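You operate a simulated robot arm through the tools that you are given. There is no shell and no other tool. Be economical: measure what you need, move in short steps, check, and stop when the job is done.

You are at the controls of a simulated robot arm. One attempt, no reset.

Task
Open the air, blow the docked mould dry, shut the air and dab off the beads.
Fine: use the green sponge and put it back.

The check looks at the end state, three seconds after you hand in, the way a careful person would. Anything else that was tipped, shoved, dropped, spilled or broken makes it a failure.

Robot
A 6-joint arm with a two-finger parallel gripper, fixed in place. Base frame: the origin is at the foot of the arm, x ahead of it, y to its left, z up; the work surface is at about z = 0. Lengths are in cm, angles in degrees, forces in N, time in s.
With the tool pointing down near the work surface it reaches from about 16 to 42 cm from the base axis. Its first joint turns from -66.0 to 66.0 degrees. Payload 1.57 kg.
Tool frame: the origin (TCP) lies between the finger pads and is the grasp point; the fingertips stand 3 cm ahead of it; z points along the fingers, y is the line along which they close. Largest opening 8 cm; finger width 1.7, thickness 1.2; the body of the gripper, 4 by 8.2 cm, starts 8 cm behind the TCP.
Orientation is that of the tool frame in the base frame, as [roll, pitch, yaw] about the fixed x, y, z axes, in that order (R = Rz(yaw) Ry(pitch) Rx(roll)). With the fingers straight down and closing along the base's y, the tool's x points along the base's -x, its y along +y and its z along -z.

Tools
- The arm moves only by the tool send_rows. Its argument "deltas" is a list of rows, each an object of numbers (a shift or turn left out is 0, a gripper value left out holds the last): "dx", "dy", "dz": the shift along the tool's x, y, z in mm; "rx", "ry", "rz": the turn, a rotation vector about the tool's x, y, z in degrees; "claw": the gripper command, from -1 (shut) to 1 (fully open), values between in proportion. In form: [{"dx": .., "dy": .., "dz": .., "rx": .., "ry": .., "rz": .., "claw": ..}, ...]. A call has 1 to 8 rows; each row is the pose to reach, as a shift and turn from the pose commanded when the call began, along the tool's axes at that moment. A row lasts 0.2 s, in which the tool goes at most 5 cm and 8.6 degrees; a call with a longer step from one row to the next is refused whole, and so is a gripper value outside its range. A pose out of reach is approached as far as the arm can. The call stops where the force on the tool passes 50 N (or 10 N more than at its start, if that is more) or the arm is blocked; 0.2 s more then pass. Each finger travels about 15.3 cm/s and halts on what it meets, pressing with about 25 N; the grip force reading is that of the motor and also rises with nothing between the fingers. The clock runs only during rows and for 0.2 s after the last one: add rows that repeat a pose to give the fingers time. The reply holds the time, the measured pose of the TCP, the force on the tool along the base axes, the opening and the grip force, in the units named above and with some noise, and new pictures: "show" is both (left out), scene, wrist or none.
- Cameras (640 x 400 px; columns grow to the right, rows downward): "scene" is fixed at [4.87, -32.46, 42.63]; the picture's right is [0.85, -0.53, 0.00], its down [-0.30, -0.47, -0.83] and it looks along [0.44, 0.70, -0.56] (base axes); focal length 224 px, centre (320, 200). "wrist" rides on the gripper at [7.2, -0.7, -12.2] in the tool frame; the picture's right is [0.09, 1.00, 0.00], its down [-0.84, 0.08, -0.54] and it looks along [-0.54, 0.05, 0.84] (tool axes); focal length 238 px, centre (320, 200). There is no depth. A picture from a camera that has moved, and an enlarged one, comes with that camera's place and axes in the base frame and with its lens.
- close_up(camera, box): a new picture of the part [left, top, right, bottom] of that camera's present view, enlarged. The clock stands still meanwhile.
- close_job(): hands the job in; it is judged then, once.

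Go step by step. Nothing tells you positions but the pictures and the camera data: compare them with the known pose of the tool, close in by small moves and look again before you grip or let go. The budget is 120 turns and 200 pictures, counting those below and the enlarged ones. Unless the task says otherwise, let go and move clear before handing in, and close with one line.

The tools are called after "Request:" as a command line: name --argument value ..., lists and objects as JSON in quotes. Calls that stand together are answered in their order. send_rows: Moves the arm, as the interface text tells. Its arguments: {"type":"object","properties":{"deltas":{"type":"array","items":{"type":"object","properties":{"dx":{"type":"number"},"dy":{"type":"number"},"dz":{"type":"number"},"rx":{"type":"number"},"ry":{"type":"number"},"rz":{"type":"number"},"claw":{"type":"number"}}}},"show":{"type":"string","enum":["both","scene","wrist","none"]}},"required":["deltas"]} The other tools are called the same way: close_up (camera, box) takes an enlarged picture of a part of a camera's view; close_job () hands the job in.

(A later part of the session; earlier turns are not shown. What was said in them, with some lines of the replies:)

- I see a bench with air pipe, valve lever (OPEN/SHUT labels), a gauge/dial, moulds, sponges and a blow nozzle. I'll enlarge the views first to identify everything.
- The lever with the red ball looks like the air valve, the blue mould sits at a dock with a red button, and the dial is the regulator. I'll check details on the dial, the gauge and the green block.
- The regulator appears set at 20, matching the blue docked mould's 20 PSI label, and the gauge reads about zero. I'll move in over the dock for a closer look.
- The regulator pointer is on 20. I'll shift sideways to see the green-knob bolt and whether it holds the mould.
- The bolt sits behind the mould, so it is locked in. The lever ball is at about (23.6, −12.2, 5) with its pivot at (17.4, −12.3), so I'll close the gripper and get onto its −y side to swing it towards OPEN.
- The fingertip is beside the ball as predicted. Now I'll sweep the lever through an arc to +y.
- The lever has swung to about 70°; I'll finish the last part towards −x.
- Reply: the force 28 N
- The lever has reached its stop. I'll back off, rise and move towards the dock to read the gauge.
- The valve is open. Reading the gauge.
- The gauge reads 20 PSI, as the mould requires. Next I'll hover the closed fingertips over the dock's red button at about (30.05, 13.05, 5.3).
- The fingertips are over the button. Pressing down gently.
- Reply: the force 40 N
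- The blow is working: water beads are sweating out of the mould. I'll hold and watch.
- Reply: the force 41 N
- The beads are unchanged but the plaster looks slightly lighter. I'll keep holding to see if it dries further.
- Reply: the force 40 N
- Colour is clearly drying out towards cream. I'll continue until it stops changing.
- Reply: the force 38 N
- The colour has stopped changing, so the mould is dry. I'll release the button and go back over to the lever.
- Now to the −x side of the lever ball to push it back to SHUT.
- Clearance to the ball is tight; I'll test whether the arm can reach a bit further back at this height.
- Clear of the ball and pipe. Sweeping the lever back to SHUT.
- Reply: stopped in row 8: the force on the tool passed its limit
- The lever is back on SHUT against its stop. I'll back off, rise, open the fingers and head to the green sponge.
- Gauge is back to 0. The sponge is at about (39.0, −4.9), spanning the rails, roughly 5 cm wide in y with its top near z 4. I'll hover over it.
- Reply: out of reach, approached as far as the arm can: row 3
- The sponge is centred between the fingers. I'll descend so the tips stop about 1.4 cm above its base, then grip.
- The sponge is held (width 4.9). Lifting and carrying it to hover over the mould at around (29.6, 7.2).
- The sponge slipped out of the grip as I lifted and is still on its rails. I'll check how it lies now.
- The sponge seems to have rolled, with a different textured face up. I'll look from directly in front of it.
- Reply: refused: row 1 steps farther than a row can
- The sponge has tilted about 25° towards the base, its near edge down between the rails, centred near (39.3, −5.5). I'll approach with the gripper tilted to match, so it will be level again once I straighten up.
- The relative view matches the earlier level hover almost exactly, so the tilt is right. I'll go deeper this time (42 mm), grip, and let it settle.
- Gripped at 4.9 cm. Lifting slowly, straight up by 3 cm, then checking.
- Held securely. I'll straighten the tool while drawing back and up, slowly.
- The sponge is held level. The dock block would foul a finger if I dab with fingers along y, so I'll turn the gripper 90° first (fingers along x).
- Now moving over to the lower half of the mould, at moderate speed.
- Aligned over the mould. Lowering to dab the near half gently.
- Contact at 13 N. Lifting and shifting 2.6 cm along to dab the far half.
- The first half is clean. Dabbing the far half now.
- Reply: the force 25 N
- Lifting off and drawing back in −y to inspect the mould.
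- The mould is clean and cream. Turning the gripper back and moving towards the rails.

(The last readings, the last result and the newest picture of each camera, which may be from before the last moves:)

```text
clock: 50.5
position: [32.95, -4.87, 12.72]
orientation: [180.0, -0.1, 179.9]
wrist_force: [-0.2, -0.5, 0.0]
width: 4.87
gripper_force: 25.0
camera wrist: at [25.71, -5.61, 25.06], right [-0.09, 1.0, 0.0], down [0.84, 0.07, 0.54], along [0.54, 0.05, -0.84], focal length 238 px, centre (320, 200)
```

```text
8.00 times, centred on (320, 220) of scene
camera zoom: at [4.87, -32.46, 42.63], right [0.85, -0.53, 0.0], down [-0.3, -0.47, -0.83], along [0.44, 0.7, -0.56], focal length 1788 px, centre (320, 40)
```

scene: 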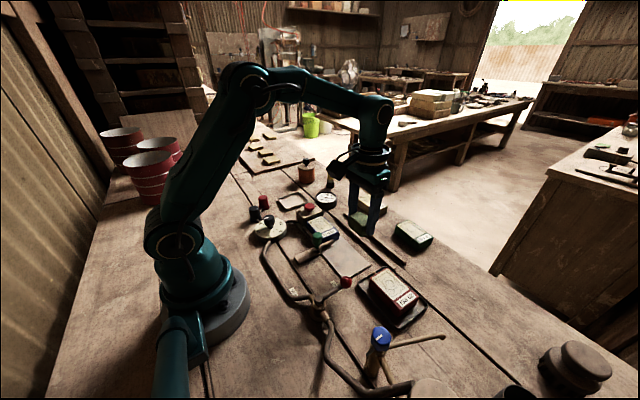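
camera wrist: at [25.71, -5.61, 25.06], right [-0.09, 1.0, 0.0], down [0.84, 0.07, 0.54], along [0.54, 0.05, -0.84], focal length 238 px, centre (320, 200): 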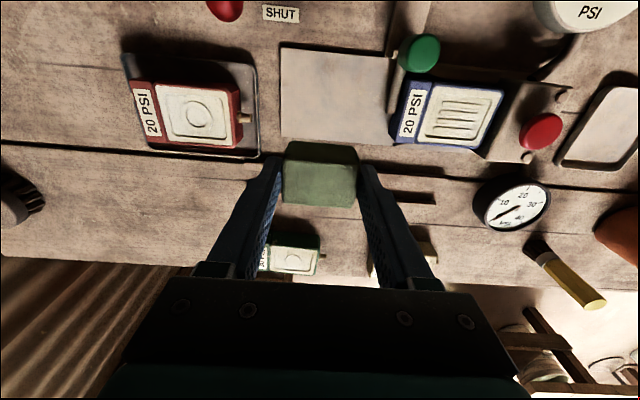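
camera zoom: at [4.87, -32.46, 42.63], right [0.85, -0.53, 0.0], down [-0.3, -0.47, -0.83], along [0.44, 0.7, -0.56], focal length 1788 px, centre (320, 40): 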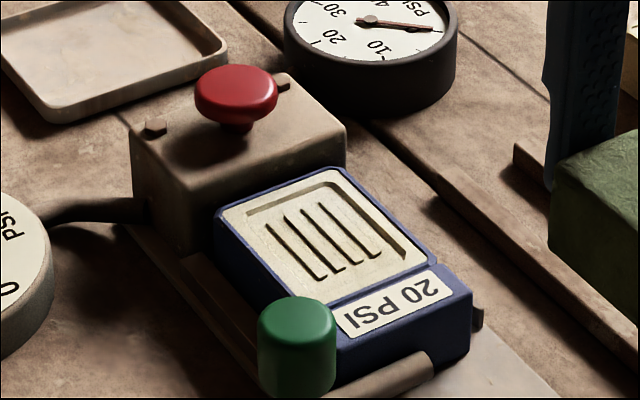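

All beads gone. Now carrying the sponge out over its rails.

Request:
send_rows --deltas '[{"dx": -15, "dz": 5}, {"dx": -32, "dz": 12}, {"dx": -48, "dz": 22}, {"dx": -59, "dz": 34}, {"dx": -59, "dz": 50}, {"dx": -59, "dz": 60}, {"dx": -59, "dz": 60}]' --show "wrist"

Request:
close_up --camera "wrist" --box '[220, 90, 420, 215]'

Request:
close_up --camera "scene" --box '[330, 200, 426, 260]'

```text
clock: 52.1
position: [38.78, -4.93, 6.9]
orientation: [180.0, -0.2, 179.9]
wrist_force: [0.2, 0.8, -0.5]
width: 4.88
gripper_force: 25.0
camera wrist: at [31.59, -5.67, 19.01], right [-0.09, 1.0, 0.0], down [0.84, 0.08, 0.54], along [0.54, 0.05, -0.84], focal length 238 px, centre (320, 200)
```

wrist: 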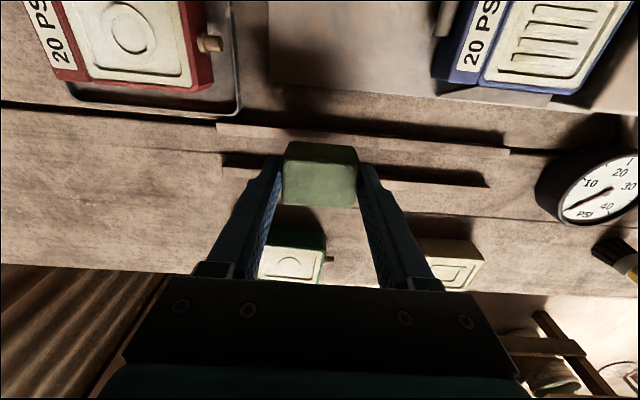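

```text
3.20 times, centred on (320, 152) of wrist
camera zoom: at [31.59, -5.67, 19.01], right [-0.09, 1.0, 0.0], down [0.84, 0.08, 0.54], along [0.54, 0.05, -0.84], focal length 763 px, centre (320, 352)
```

zoom: 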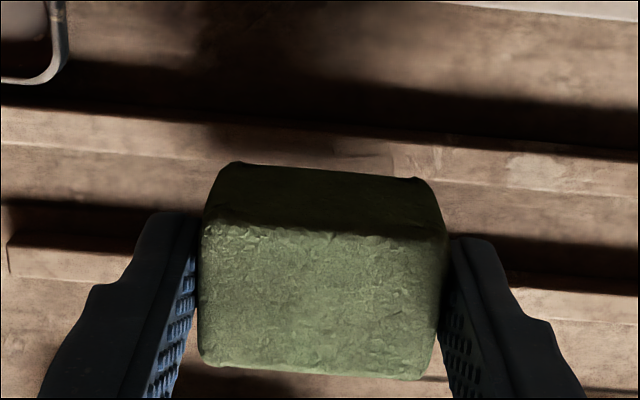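

```text
6.67 times, centred on (378, 230) of scene
camera zoom: at [4.87, -32.46, 42.63], right [0.85, -0.53, 0.0], down [-0.3, -0.47, -0.83], along [0.44, 0.7, -0.56], focal length 1490 px, centre (-67, 0)
```

zoom: 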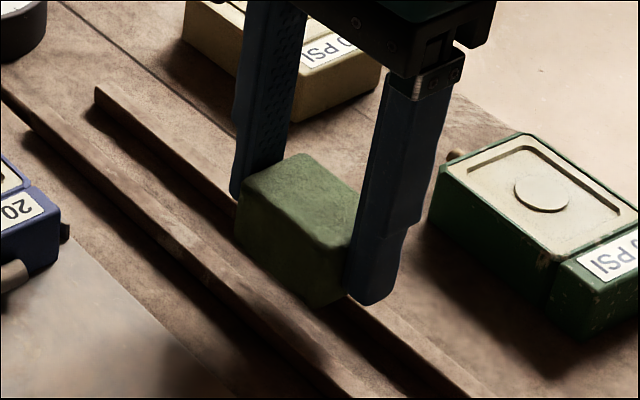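

The sponge overhangs each rail only a few mm, so x placement matters: the rails' midline looks like about 39.15 while the sponge is centred near 38.8. I'll shift 3.5 mm out and lower to just above the rails.

Request:
send_rows --deltas '[{"dx": -3.5, "dz": 5}, {"dx": -3.5, "dz": 10}, {"dx": -3.5, "dz": 15}, {"dx": -3.5, "dz": 15}]' --show "none"

Request:
close_up --camera "wrist" --box '[256, 110, 384, 190]'

Request:
close_up --camera "scene" --box '[346, 215, 410, 255]'

```text
clock: 53.1
position: [39.03, -4.96, 5.33]
orientation: [180.0, -0.1, 179.8]
wrist_force: [-0.2, -0.5, -0.6]
width: 4.87
gripper_force: 25.3
```

```text
5.00 times, centred on (320, 150) of wrist
camera zoom: at [31.92, -5.66, 17.55], right [-0.09, 1.0, 0.0], down [0.84, 0.08, 0.54], along [0.54, 0.05, -0.84], focal length 1192 px, centre (320, 450)
```

zoom: 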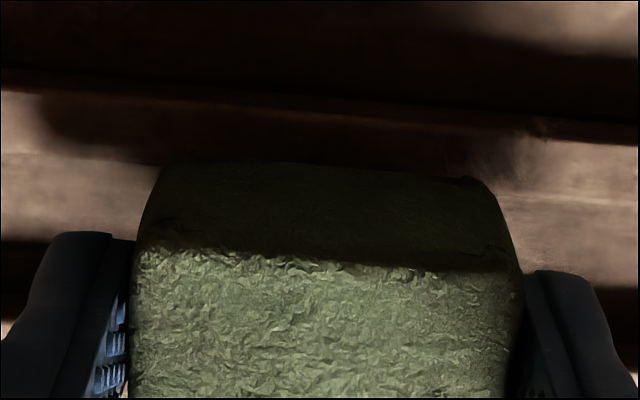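

```text
10.00 times, centred on (378, 235) of scene
camera zoom: at [4.87, -32.46, 42.63], right [0.85, -0.53, 0.0], down [-0.3, -0.47, -0.83], along [0.44, 0.7, -0.56], focal length 2235 px, centre (-260, -150)
```

zoom: 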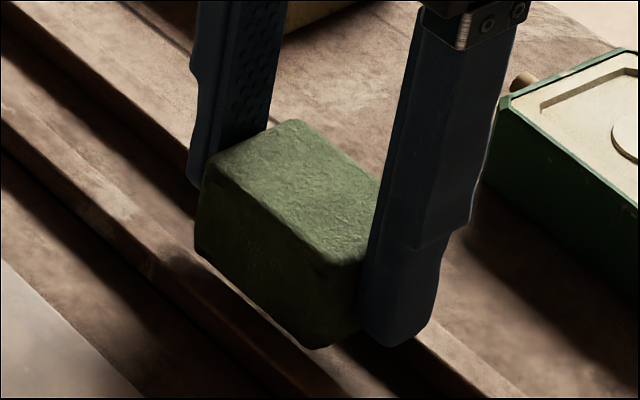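

The picture of the sponge now coincides with its original place to within about a millimetre. Lowering until it touches.

Request:
send_rows --deltas '[{"dz": 2}, {"dz": 4}, {"dz": 5}, {"dz": 6}]' --show "none"

Request:
close_up --camera "scene" --box '[346, 215, 410, 255]'

```text
clock: 54.1
position: [39.06, -4.92, 4.81]
orientation: [-180.0, -0.2, 179.9]
wrist_force: [-1.8, 0.2, 5.5]
width: 4.88
gripper_force: 25.3
```

```text
10.00 times, centred on (378, 235) of scene
camera zoom: at [4.87, -32.46, 42.63], right [0.85, -0.53, 0.0], down [-0.3, -0.47, -0.83], along [0.44, 0.7, -0.56], focal length 2235 px, centre (-260, -150)
```

zoom: 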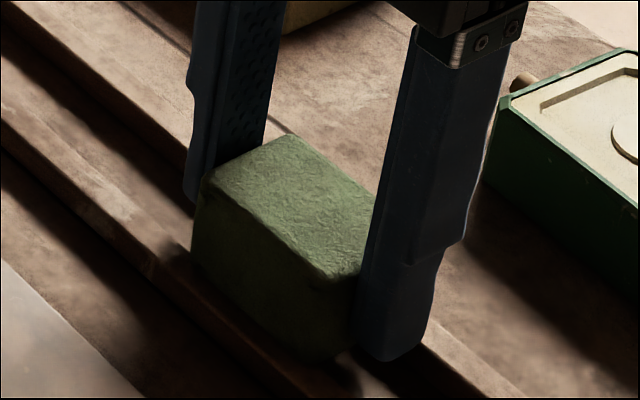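

Contact (5.5 N). Opening the fingers gently and checking before withdrawing.

Request:
send_rows --deltas '[{"claw": 0.26}, {"claw": 0.35}, {"claw": 0.45}, {"claw": 0.45}]' --show "none"

Request:
close_up --camera "scene" --box '[346, 215, 410, 255]'

```text
clock: 55.1
position: [39.15, -5.01, 4.79]
orientation: [-180.0, -0.1, 179.9]
wrist_force: [0.5, -1.0, -0.2]
width: 5.79
gripper_force: 0.1
```

```text
10.00 times, centred on (378, 235) of scene
camera zoom: at [4.87, -32.46, 42.63], right [0.85, -0.53, 0.0], down [-0.3, -0.47, -0.83], along [0.44, 0.7, -0.56], focal length 2235 px, centre (-260, -150)
```

zoom: 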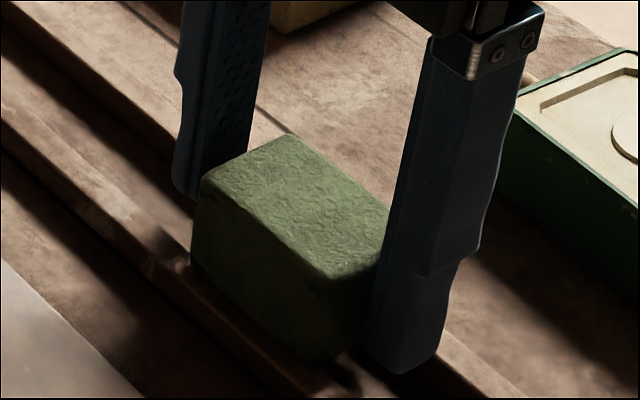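

The sponge stands level on its rails. Opening fully, rising and drawing back.

Request:
send_rows --deltas '[{"claw": 0.8}, {"claw": 0.8, "dz": -15}, {"dz": -40}, {"dz": -65}, {"dx": 20, "dz": -90}, {"dx": 50, "dz": -110}, {"dx": 87, "dz": -116}, {"dx": 87, "dz": -116}]' --show "both"

Request:
close_up --camera "wrist" --box '[220, 90, 420, 215]'

Request:
close_up --camera "scene" --box '[260, 180, 452, 300]'

```text
clock: 56.9
position: [30.27, -4.87, 16.45]
orientation: [180.0, -0.1, 180.0]
wrist_force: [-0.3, 1.0, 1.3]
width: 7.19
gripper_force: 0.1
camera wrist: at [23.2, -5.53, 28.65], right [-0.09, 1.0, 0.0], down [0.84, 0.08, 0.54], along [0.54, 0.05, -0.84], focal length 238 px, centre (320, 200)
```

scene: 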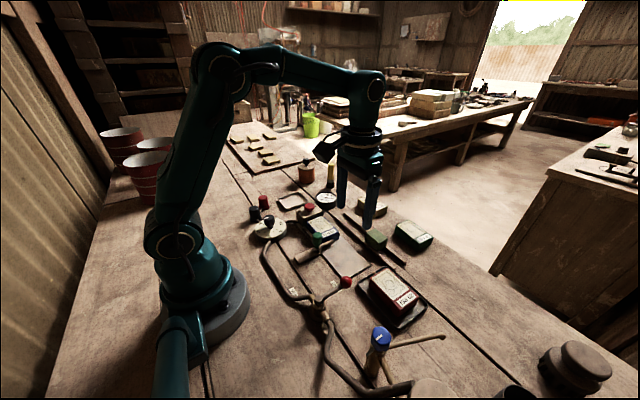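
wrist: 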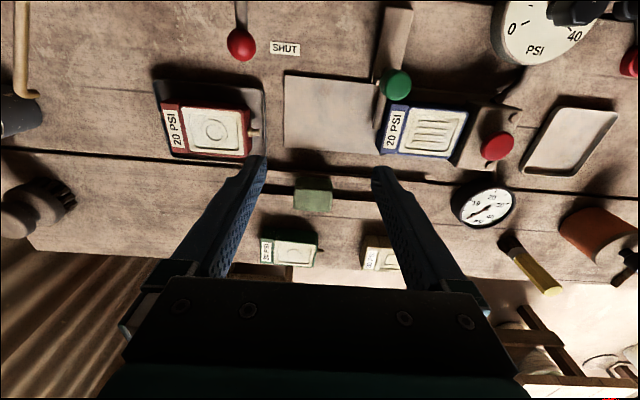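

```text
3.20 times, centred on (320, 152) of wrist
camera zoom: at [23.2, -5.53, 28.65], right [-0.09, 1.0, 0.0], down [0.84, 0.08, 0.54], along [0.54, 0.05, -0.84], focal length 763 px, centre (320, 352)
```

zoom: 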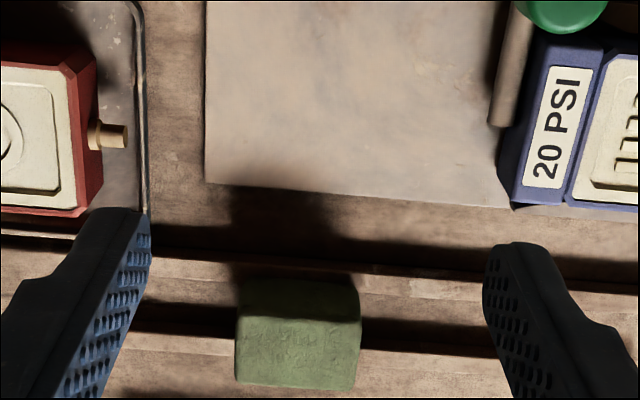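

```text
3.33 times, centred on (356, 240) of scene
camera zoom: at [4.87, -32.46, 42.63], right [0.85, -0.53, 0.0], down [-0.3, -0.47, -0.83], along [0.44, 0.7, -0.56], focal length 745 px, centre (200, 67)
```

zoom: 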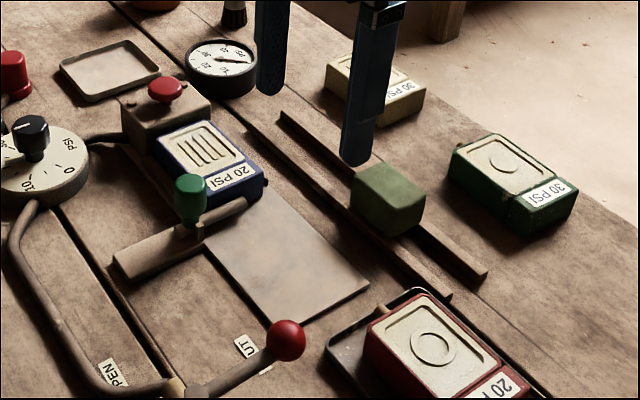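

Sponge back on its rails, mould dry and bead-free, lever on SHUT with the gauge at 0, and the arm is clear. Nothing else looks disturbed, so I'm handing in.

Request:
close_job

```text
The job is handed in.
```

I opened the air, blew the docked blue mould dry at 20 PSI, shut the air and dabbed off the beads. The green sponge is back on its rails; it slipped from the gripper and tipped on the first lift, so I picked it up again.
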